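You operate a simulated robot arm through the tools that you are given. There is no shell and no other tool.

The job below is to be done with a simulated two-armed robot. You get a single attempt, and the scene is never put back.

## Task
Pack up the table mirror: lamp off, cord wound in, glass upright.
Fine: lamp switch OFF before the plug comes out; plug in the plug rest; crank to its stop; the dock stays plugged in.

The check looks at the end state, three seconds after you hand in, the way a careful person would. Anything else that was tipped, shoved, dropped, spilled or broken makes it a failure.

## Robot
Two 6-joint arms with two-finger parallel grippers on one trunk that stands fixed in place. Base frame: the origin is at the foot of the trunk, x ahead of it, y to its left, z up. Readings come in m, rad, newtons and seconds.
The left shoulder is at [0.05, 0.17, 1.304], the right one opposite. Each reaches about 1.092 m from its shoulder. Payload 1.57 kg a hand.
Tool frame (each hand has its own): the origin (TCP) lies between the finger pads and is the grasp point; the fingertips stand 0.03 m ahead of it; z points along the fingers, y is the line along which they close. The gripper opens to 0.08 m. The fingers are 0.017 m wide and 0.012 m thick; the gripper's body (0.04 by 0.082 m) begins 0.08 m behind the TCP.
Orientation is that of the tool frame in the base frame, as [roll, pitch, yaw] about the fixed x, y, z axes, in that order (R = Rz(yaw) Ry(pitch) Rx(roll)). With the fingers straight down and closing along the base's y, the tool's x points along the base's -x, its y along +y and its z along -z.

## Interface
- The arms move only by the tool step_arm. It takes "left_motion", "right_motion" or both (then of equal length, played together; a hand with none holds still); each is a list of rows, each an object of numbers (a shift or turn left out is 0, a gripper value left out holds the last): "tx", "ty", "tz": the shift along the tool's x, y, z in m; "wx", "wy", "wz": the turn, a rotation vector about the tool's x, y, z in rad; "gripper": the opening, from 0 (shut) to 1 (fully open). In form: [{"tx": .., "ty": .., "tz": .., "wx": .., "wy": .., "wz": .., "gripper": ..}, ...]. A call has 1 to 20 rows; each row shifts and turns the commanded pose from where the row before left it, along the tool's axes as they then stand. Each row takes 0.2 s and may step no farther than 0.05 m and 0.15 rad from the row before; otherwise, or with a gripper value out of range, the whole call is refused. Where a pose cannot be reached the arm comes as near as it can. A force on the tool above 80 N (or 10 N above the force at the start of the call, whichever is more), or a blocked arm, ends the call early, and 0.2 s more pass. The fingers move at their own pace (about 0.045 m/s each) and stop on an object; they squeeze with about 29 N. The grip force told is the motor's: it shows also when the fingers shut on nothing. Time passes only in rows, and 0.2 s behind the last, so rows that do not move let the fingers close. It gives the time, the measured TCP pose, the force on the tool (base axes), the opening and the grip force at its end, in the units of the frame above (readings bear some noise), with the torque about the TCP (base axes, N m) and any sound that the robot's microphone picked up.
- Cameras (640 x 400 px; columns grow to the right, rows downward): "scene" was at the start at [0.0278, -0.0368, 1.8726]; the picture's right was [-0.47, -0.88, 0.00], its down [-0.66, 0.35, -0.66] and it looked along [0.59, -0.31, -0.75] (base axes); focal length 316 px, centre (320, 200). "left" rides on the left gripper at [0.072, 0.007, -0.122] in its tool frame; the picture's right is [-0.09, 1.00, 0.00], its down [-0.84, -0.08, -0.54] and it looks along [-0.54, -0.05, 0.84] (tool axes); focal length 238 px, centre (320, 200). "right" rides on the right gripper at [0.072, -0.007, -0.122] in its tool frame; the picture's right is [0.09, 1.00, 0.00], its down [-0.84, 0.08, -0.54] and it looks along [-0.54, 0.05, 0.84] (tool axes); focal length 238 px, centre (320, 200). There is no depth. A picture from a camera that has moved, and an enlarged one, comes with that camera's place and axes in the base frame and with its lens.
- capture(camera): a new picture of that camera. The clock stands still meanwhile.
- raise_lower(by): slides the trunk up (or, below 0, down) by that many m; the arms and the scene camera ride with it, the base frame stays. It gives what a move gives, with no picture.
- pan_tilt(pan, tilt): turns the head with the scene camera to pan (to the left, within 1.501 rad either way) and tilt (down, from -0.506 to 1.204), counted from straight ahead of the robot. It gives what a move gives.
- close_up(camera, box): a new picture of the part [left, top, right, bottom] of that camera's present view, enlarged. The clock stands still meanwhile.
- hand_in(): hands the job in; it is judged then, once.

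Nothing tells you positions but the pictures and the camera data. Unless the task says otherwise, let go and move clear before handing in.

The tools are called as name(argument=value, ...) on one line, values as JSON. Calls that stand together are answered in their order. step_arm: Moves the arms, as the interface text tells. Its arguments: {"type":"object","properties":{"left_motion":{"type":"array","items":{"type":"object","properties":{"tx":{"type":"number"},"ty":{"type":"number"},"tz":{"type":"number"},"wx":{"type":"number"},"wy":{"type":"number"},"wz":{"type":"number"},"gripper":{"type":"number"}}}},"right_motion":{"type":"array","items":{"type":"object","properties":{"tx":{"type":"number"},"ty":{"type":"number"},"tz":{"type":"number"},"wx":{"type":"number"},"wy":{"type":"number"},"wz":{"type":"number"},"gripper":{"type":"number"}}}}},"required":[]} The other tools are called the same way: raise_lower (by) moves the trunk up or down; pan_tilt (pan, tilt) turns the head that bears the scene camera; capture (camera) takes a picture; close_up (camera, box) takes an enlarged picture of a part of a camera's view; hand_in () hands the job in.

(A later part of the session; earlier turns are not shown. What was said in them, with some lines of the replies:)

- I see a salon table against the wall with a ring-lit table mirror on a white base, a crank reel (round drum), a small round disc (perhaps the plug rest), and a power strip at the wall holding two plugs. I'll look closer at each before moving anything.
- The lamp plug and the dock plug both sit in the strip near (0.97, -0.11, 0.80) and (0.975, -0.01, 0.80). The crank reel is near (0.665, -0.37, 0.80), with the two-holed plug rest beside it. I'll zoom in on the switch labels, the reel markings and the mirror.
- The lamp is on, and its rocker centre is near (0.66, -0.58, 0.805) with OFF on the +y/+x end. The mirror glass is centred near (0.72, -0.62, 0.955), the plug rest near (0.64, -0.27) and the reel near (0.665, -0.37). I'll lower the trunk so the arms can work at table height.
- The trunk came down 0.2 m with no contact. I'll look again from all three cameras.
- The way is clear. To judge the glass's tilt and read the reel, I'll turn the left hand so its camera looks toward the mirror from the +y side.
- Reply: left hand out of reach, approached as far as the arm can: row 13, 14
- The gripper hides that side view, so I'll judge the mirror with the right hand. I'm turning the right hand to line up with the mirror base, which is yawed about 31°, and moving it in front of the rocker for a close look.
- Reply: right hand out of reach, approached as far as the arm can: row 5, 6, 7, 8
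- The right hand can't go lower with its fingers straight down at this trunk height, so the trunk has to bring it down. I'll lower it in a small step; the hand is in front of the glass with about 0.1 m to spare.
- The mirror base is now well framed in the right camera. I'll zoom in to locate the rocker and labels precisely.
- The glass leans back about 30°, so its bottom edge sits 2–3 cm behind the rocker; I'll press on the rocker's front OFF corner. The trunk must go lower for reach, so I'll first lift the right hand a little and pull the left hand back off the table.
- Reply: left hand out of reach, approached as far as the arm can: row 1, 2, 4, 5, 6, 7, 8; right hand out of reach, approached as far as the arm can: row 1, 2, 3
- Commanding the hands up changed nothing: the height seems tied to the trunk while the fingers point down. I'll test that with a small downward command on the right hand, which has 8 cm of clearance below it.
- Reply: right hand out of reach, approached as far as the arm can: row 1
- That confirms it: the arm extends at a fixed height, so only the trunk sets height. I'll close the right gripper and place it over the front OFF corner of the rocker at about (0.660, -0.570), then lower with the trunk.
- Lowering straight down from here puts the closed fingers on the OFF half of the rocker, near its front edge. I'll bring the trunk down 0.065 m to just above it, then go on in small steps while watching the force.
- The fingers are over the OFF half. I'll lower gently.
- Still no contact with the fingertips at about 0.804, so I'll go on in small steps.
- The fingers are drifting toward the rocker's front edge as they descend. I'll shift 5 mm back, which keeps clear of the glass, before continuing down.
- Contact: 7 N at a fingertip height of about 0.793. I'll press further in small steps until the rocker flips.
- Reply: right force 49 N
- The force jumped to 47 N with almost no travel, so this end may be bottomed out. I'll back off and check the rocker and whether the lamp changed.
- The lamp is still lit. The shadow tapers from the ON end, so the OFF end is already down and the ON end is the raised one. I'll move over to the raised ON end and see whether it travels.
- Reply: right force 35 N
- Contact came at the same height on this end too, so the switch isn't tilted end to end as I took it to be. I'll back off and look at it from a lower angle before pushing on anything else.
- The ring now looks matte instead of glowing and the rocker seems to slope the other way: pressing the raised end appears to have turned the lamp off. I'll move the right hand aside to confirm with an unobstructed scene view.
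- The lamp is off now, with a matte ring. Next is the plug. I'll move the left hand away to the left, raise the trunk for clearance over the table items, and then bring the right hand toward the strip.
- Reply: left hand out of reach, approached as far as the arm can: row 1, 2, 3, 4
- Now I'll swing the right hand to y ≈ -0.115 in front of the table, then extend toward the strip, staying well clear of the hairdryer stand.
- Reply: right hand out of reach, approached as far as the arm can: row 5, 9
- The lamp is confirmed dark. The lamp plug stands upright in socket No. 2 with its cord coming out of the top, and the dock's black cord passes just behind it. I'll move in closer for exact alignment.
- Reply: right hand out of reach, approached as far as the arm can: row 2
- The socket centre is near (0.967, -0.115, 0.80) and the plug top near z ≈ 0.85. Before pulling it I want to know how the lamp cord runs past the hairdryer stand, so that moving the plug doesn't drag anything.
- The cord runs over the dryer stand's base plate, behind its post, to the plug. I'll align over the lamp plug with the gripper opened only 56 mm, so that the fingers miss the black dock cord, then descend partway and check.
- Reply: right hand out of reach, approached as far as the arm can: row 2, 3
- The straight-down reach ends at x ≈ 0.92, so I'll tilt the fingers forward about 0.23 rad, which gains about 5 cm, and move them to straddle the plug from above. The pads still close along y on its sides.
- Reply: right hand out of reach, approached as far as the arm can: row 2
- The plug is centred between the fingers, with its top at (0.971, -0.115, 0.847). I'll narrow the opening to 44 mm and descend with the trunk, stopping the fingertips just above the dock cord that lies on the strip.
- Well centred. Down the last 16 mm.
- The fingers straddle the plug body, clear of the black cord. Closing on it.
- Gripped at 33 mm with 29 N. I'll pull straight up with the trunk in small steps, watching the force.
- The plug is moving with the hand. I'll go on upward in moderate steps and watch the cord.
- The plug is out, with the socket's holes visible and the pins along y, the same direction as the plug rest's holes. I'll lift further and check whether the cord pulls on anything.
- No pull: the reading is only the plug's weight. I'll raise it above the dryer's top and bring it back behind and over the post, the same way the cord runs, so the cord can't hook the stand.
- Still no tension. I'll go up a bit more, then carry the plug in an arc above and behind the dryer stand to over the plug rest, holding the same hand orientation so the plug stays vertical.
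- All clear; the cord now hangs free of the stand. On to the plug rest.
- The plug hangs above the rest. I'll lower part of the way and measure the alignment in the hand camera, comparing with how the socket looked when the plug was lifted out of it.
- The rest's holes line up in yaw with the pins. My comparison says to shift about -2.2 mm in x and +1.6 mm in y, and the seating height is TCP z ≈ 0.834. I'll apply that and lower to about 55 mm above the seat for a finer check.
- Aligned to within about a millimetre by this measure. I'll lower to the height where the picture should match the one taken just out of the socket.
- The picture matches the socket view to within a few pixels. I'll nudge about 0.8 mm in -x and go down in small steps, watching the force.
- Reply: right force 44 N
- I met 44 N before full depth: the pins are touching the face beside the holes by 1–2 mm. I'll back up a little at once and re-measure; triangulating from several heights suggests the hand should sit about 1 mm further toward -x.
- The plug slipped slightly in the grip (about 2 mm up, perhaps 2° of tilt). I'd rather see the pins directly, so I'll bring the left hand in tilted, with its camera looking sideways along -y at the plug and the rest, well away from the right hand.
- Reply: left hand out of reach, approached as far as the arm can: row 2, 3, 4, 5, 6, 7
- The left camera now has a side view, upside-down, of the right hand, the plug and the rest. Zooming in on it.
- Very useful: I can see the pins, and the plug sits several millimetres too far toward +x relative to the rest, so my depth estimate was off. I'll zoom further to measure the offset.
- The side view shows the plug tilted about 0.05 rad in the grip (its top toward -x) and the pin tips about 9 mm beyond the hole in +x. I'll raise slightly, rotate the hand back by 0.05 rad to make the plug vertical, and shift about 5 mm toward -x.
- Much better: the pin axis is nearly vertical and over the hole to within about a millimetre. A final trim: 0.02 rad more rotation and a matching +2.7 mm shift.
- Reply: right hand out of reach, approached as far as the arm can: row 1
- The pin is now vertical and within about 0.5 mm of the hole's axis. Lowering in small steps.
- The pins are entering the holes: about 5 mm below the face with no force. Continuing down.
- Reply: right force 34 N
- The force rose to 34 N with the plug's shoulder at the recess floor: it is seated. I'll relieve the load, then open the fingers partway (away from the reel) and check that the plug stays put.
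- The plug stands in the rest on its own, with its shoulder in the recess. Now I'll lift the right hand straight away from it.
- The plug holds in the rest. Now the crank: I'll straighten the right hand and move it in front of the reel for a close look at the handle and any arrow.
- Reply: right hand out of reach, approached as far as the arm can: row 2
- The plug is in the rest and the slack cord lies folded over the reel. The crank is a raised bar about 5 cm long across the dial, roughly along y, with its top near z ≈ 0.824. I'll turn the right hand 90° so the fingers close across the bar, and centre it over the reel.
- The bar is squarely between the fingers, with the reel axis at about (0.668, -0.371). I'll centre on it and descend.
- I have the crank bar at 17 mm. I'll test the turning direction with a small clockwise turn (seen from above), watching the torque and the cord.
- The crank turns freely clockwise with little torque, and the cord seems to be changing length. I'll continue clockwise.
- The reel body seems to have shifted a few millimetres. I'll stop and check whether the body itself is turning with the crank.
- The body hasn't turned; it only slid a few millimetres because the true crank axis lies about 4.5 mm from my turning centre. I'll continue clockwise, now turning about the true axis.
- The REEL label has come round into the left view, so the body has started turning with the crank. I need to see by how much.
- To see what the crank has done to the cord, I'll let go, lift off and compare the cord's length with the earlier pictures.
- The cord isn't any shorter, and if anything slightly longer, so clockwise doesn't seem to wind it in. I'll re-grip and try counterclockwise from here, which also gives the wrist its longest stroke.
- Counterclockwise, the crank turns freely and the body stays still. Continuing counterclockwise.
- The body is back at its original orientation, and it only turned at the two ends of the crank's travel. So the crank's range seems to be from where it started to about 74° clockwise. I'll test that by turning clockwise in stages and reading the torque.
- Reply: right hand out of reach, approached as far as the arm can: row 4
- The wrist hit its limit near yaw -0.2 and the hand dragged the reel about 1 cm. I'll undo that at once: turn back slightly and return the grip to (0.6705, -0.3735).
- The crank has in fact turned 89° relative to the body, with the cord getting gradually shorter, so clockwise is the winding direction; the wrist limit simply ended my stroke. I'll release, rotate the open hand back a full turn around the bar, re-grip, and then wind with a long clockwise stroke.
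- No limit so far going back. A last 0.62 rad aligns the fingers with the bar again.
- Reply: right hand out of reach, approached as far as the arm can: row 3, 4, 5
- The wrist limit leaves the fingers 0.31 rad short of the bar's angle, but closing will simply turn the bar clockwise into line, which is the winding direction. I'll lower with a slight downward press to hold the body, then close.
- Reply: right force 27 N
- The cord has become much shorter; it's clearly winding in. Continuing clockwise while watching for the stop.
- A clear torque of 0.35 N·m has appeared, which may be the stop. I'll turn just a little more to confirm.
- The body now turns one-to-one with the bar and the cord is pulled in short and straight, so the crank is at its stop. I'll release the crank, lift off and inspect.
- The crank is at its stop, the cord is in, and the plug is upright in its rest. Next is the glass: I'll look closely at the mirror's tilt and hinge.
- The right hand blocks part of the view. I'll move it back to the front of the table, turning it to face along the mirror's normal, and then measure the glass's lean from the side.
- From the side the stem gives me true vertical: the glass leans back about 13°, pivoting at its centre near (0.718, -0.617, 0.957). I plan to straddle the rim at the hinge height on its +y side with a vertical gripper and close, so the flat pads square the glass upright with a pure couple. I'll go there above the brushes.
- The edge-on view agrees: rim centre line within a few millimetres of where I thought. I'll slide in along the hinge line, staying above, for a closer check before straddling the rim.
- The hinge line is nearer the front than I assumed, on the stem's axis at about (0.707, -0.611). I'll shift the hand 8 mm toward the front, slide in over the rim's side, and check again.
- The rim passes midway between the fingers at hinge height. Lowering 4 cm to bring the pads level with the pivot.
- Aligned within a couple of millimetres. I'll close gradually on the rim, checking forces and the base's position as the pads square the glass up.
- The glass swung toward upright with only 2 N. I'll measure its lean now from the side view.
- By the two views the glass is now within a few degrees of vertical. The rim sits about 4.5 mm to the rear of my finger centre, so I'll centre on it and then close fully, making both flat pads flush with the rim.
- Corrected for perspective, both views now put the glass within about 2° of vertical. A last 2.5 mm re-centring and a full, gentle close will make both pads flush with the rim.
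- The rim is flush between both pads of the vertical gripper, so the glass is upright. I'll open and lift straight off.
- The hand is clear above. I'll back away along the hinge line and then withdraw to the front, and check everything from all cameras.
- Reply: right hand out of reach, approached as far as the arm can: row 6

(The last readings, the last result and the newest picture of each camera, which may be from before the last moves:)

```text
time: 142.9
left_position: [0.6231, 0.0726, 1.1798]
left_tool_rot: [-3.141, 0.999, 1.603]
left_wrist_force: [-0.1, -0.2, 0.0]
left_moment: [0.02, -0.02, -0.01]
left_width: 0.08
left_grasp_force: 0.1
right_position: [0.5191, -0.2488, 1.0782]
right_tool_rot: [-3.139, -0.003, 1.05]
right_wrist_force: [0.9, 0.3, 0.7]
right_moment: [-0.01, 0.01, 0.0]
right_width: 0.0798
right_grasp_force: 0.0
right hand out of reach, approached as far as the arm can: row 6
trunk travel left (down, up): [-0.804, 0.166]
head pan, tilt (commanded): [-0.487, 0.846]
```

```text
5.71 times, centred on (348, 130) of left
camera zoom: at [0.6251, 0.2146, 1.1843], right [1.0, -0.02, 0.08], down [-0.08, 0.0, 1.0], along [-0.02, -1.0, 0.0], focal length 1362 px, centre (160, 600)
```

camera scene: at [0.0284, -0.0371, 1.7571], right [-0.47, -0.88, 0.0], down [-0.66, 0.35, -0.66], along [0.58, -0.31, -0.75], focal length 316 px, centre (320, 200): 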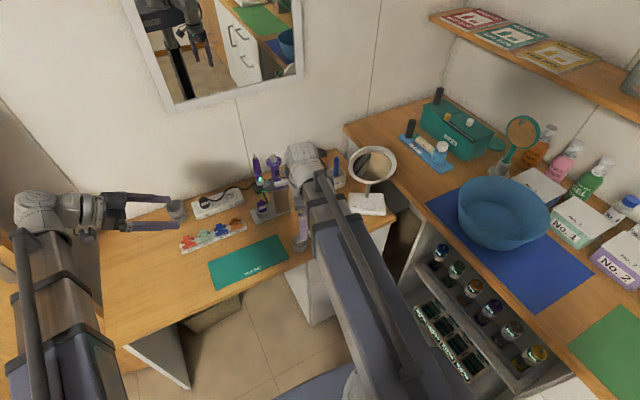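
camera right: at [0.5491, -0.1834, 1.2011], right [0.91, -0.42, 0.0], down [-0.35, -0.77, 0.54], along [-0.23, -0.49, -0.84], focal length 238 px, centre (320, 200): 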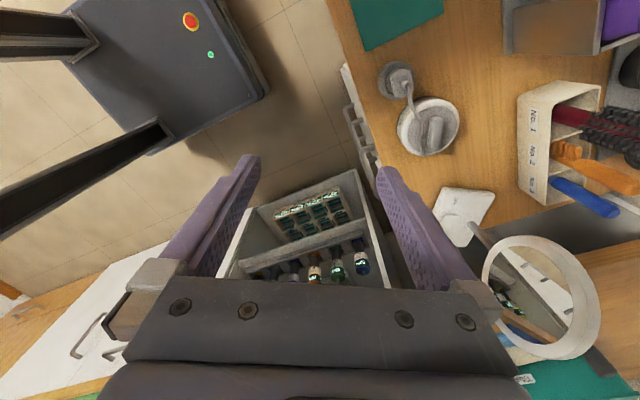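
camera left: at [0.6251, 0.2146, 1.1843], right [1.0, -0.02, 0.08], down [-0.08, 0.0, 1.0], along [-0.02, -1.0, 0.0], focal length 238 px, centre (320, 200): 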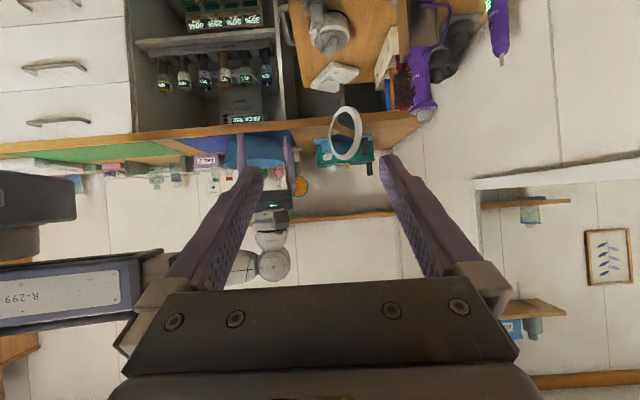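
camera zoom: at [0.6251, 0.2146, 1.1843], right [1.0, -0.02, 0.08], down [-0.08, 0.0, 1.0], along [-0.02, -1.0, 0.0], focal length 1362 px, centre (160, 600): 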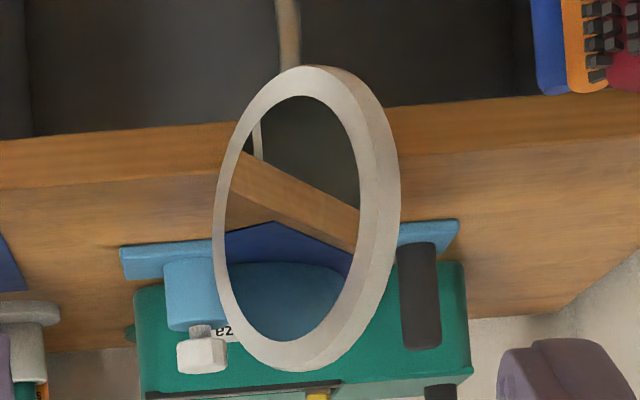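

Both views put the glass upright (its side-view shape matches a vertical disc to within a degree). I'll check the plug's seating, the reel and the dock plug before clearing the arms.

close_up(camera="left", box=[295, 0, 365, 60])

close_up(camera="right", box=[370, 55, 430, 105])

close_up(camera="scene", box=[150, 140, 290, 260])

close_up(camera="scene", box=[270, 180, 340, 270])

```text
6.67 times, centred on (330, 30) of left
camera zoom: at [0.6251, 0.2146, 1.1843], right [1.0, -0.02, 0.08], down [-0.08, 0.0, 1.0], along [-0.02, -1.0, 0.0], focal length 1589 px, centre (253, 1333)
```

zoom: 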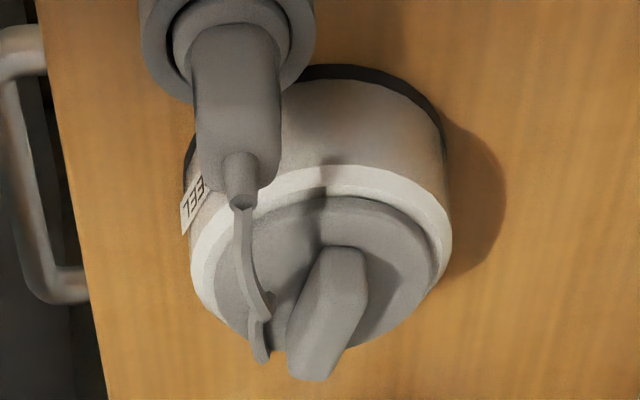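

```text
8.00 times, centred on (400, 80) of right
camera zoom: at [0.5491, -0.1834, 1.2011], right [0.91, -0.42, 0.0], down [-0.35, -0.77, 0.54], along [-0.23, -0.49, -0.84], focal length 1907 px, centre (-320, 1160)
```

zoom: 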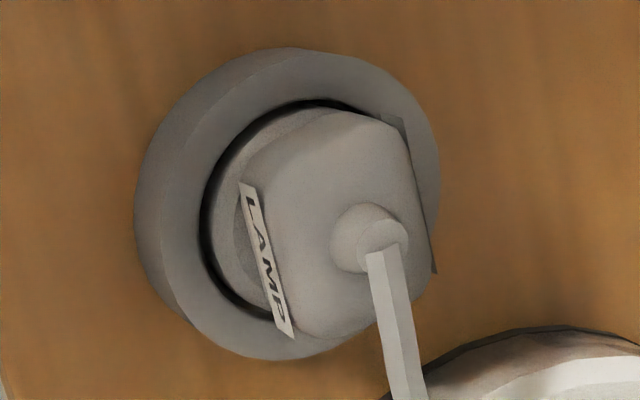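

```text
3.33 times, centred on (220, 200) of scene
camera zoom: at [0.0284, -0.0371, 1.7571], right [-0.47, -0.88, 0.0], down [-0.66, 0.35, -0.66], along [0.58, -0.31, -0.75], focal length 1052 px, centre (653, 200)
```

zoom: 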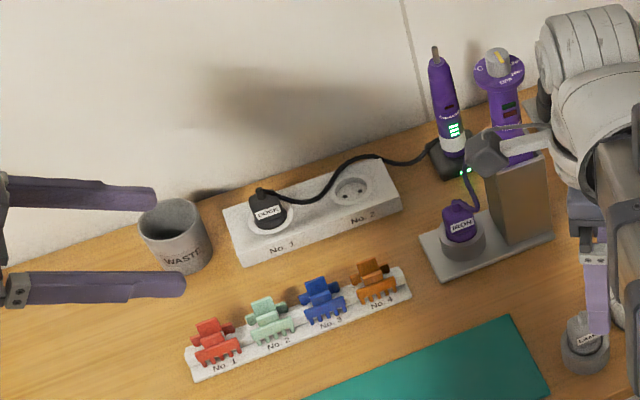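

```text
4.44 times, centred on (305, 225) of scene
camera zoom: at [0.0284, -0.0371, 1.7571], right [-0.47, -0.88, 0.0], down [-0.66, 0.35, -0.66], along [0.58, -0.31, -0.75], focal length 1403 px, centre (387, 89)
```

zoom: 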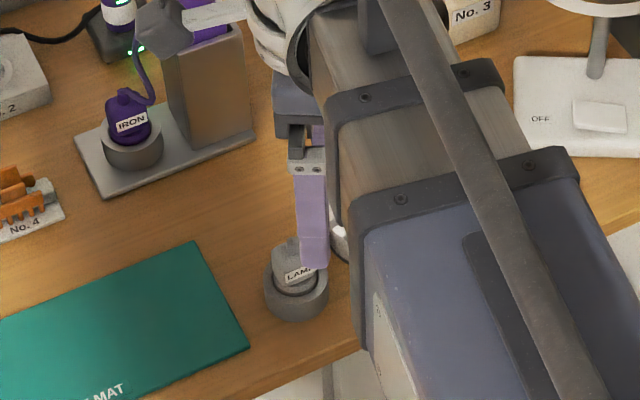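

Everything looks right: the dock plug is still in socket 1 with its light on, the lamp plug is seated in the rest, and the crank is at its stop. I'll pull both hands back off the table for a last full check.

step_arm(left_motion=[{"ty": -0.0375}, {"ty": -0.0375}, {"ty": -0.0375}, {"ty": -0.0375}, {}], right_motion=[{"tx": -0.009, "ty": -0.016}, {"tx": -0.009, "ty": -0.016}, {"tx": -0.009, "ty": -0.016}, {}, {}])

pan_tilt(pan=-0.6, tilt=0.8)

capture(camera="scene")

capture(camera="right")

capture(camera="left")

```text
time: 144.1
left_position: [0.4737, 0.0702, 1.1785]
left_tool_rot: [3.141, 0.996, 1.603]
left_wrist_force: [-0.3, 0.0, -0.4]
left_moment: [-0.03, -0.01, 0.03]
left_width: 0.08
left_grasp_force: 0.0
right_position: [0.4652, -0.2487, 1.0785]
right_tool_rot: [-3.139, -0.003, 1.052]
right_wrist_force: [0.6, 0.8, -0.6]
right_moment: [0.03, 0.01, 0.01]
right_width: 0.08
right_grasp_force: 0.0
trunk travel left (down, up): [-0.804, 0.166]
head pan, tilt (commanded): [-0.487, 0.846]
```

```text
time: 144.8
left_position: [0.4725, 0.0696, 1.179]
left_tool_rot: [-3.141, 0.999, 1.603]
left_wrist_force: [-0.1, 0.5, 1.1]
left_moment: [-0.01, 0.03, 0.03]
left_width: 0.0799
left_grasp_force: 0.1
right_position: [0.464, -0.248, 1.0777]
right_tool_rot: [-3.141, -0.003, 1.051]
right_wrist_force: [0.2, 0.1, 0.4]
right_moment: [0.03, 0.02, 0.02]
right_width: 0.0798
right_grasp_force: 0.0
trunk travel left (down, up): [-0.804, 0.166]
head pan, tilt (commanded): [-0.6, 0.799]
```

```text
taken
camera scene: at [0.0251, -0.0455, 1.7609], right [-0.56, -0.83, 0.0], down [-0.59, 0.4, -0.7], along [0.58, -0.39, -0.72], focal length 316 px, centre (320, 200)
```

scene: 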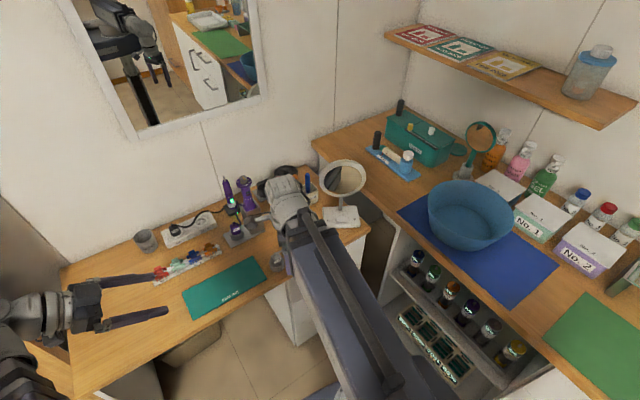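

```text
taken
camera right: at [0.4941, -0.1821, 1.2014], right [0.91, -0.42, 0.0], down [-0.35, -0.77, 0.54], along [-0.22, -0.49, -0.84], focal length 238 px, centre (320, 200)
```

right: 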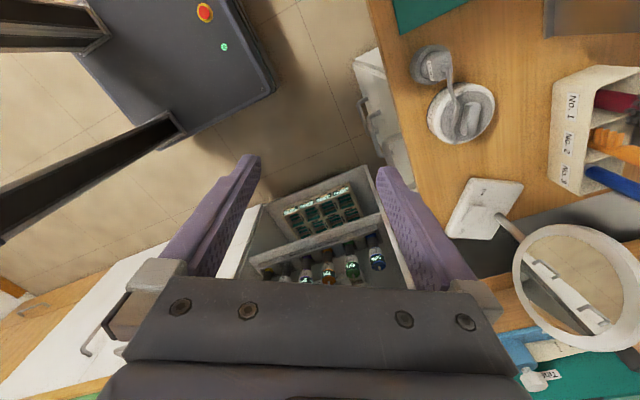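

```text
taken
camera left: at [0.4738, 0.2133, 1.1844], right [1.0, -0.02, 0.08], down [-0.08, 0.0, 1.0], along [-0.02, -1.0, 0.0], focal length 238 px, centre (320, 200)
```

left: 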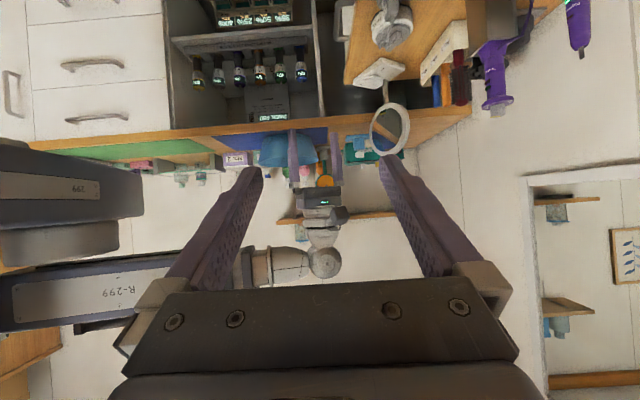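

Final check: the lamp switch is off, with the ring dark before I pulled the plug. The lamp plug is seated at full depth in the rest and the cord is wound in. The crank bar still reads the stop angle to within 0.02 rad, the glass is upright, the dock plug is untouched with its light on, and both hands are clear. Handing in.

hand_in()

```text
The job is handed in.
```

I packed up the mirror and handed the job in; I don't yet know how it was judged.

- **Lamp switch:** It was off before the plug came out. Pressing the end marked OFF did nothing because that end was already down. The lamp went dark when I pressed the raised end marked ON.
- **Plug:** It is seated in the plug rest. The first attempt touched down beside the holes at about 44 N and the plug slipped slightly in my grip, so I realigned it and it then went in fully.
- **Cord and crank:** The cord is wound in and the crank is at its stop, still within about 0.02 rad of it when I checked after letting go.
- **Glass:** It leaned back by 13–18° at first and is now upright to within about a degree by my measurements.
- **Dock:** It stays plugged in with its light on.
- **Reel:** It ended within about 1 cm of where it started, and its body turned about 25° clockwise. During cranking I once dragged it about 1 cm when the wrist reached its limit, and I moved it back.

I saw nothing else tipped or moved, and both hands were clear of the table when I handed in.
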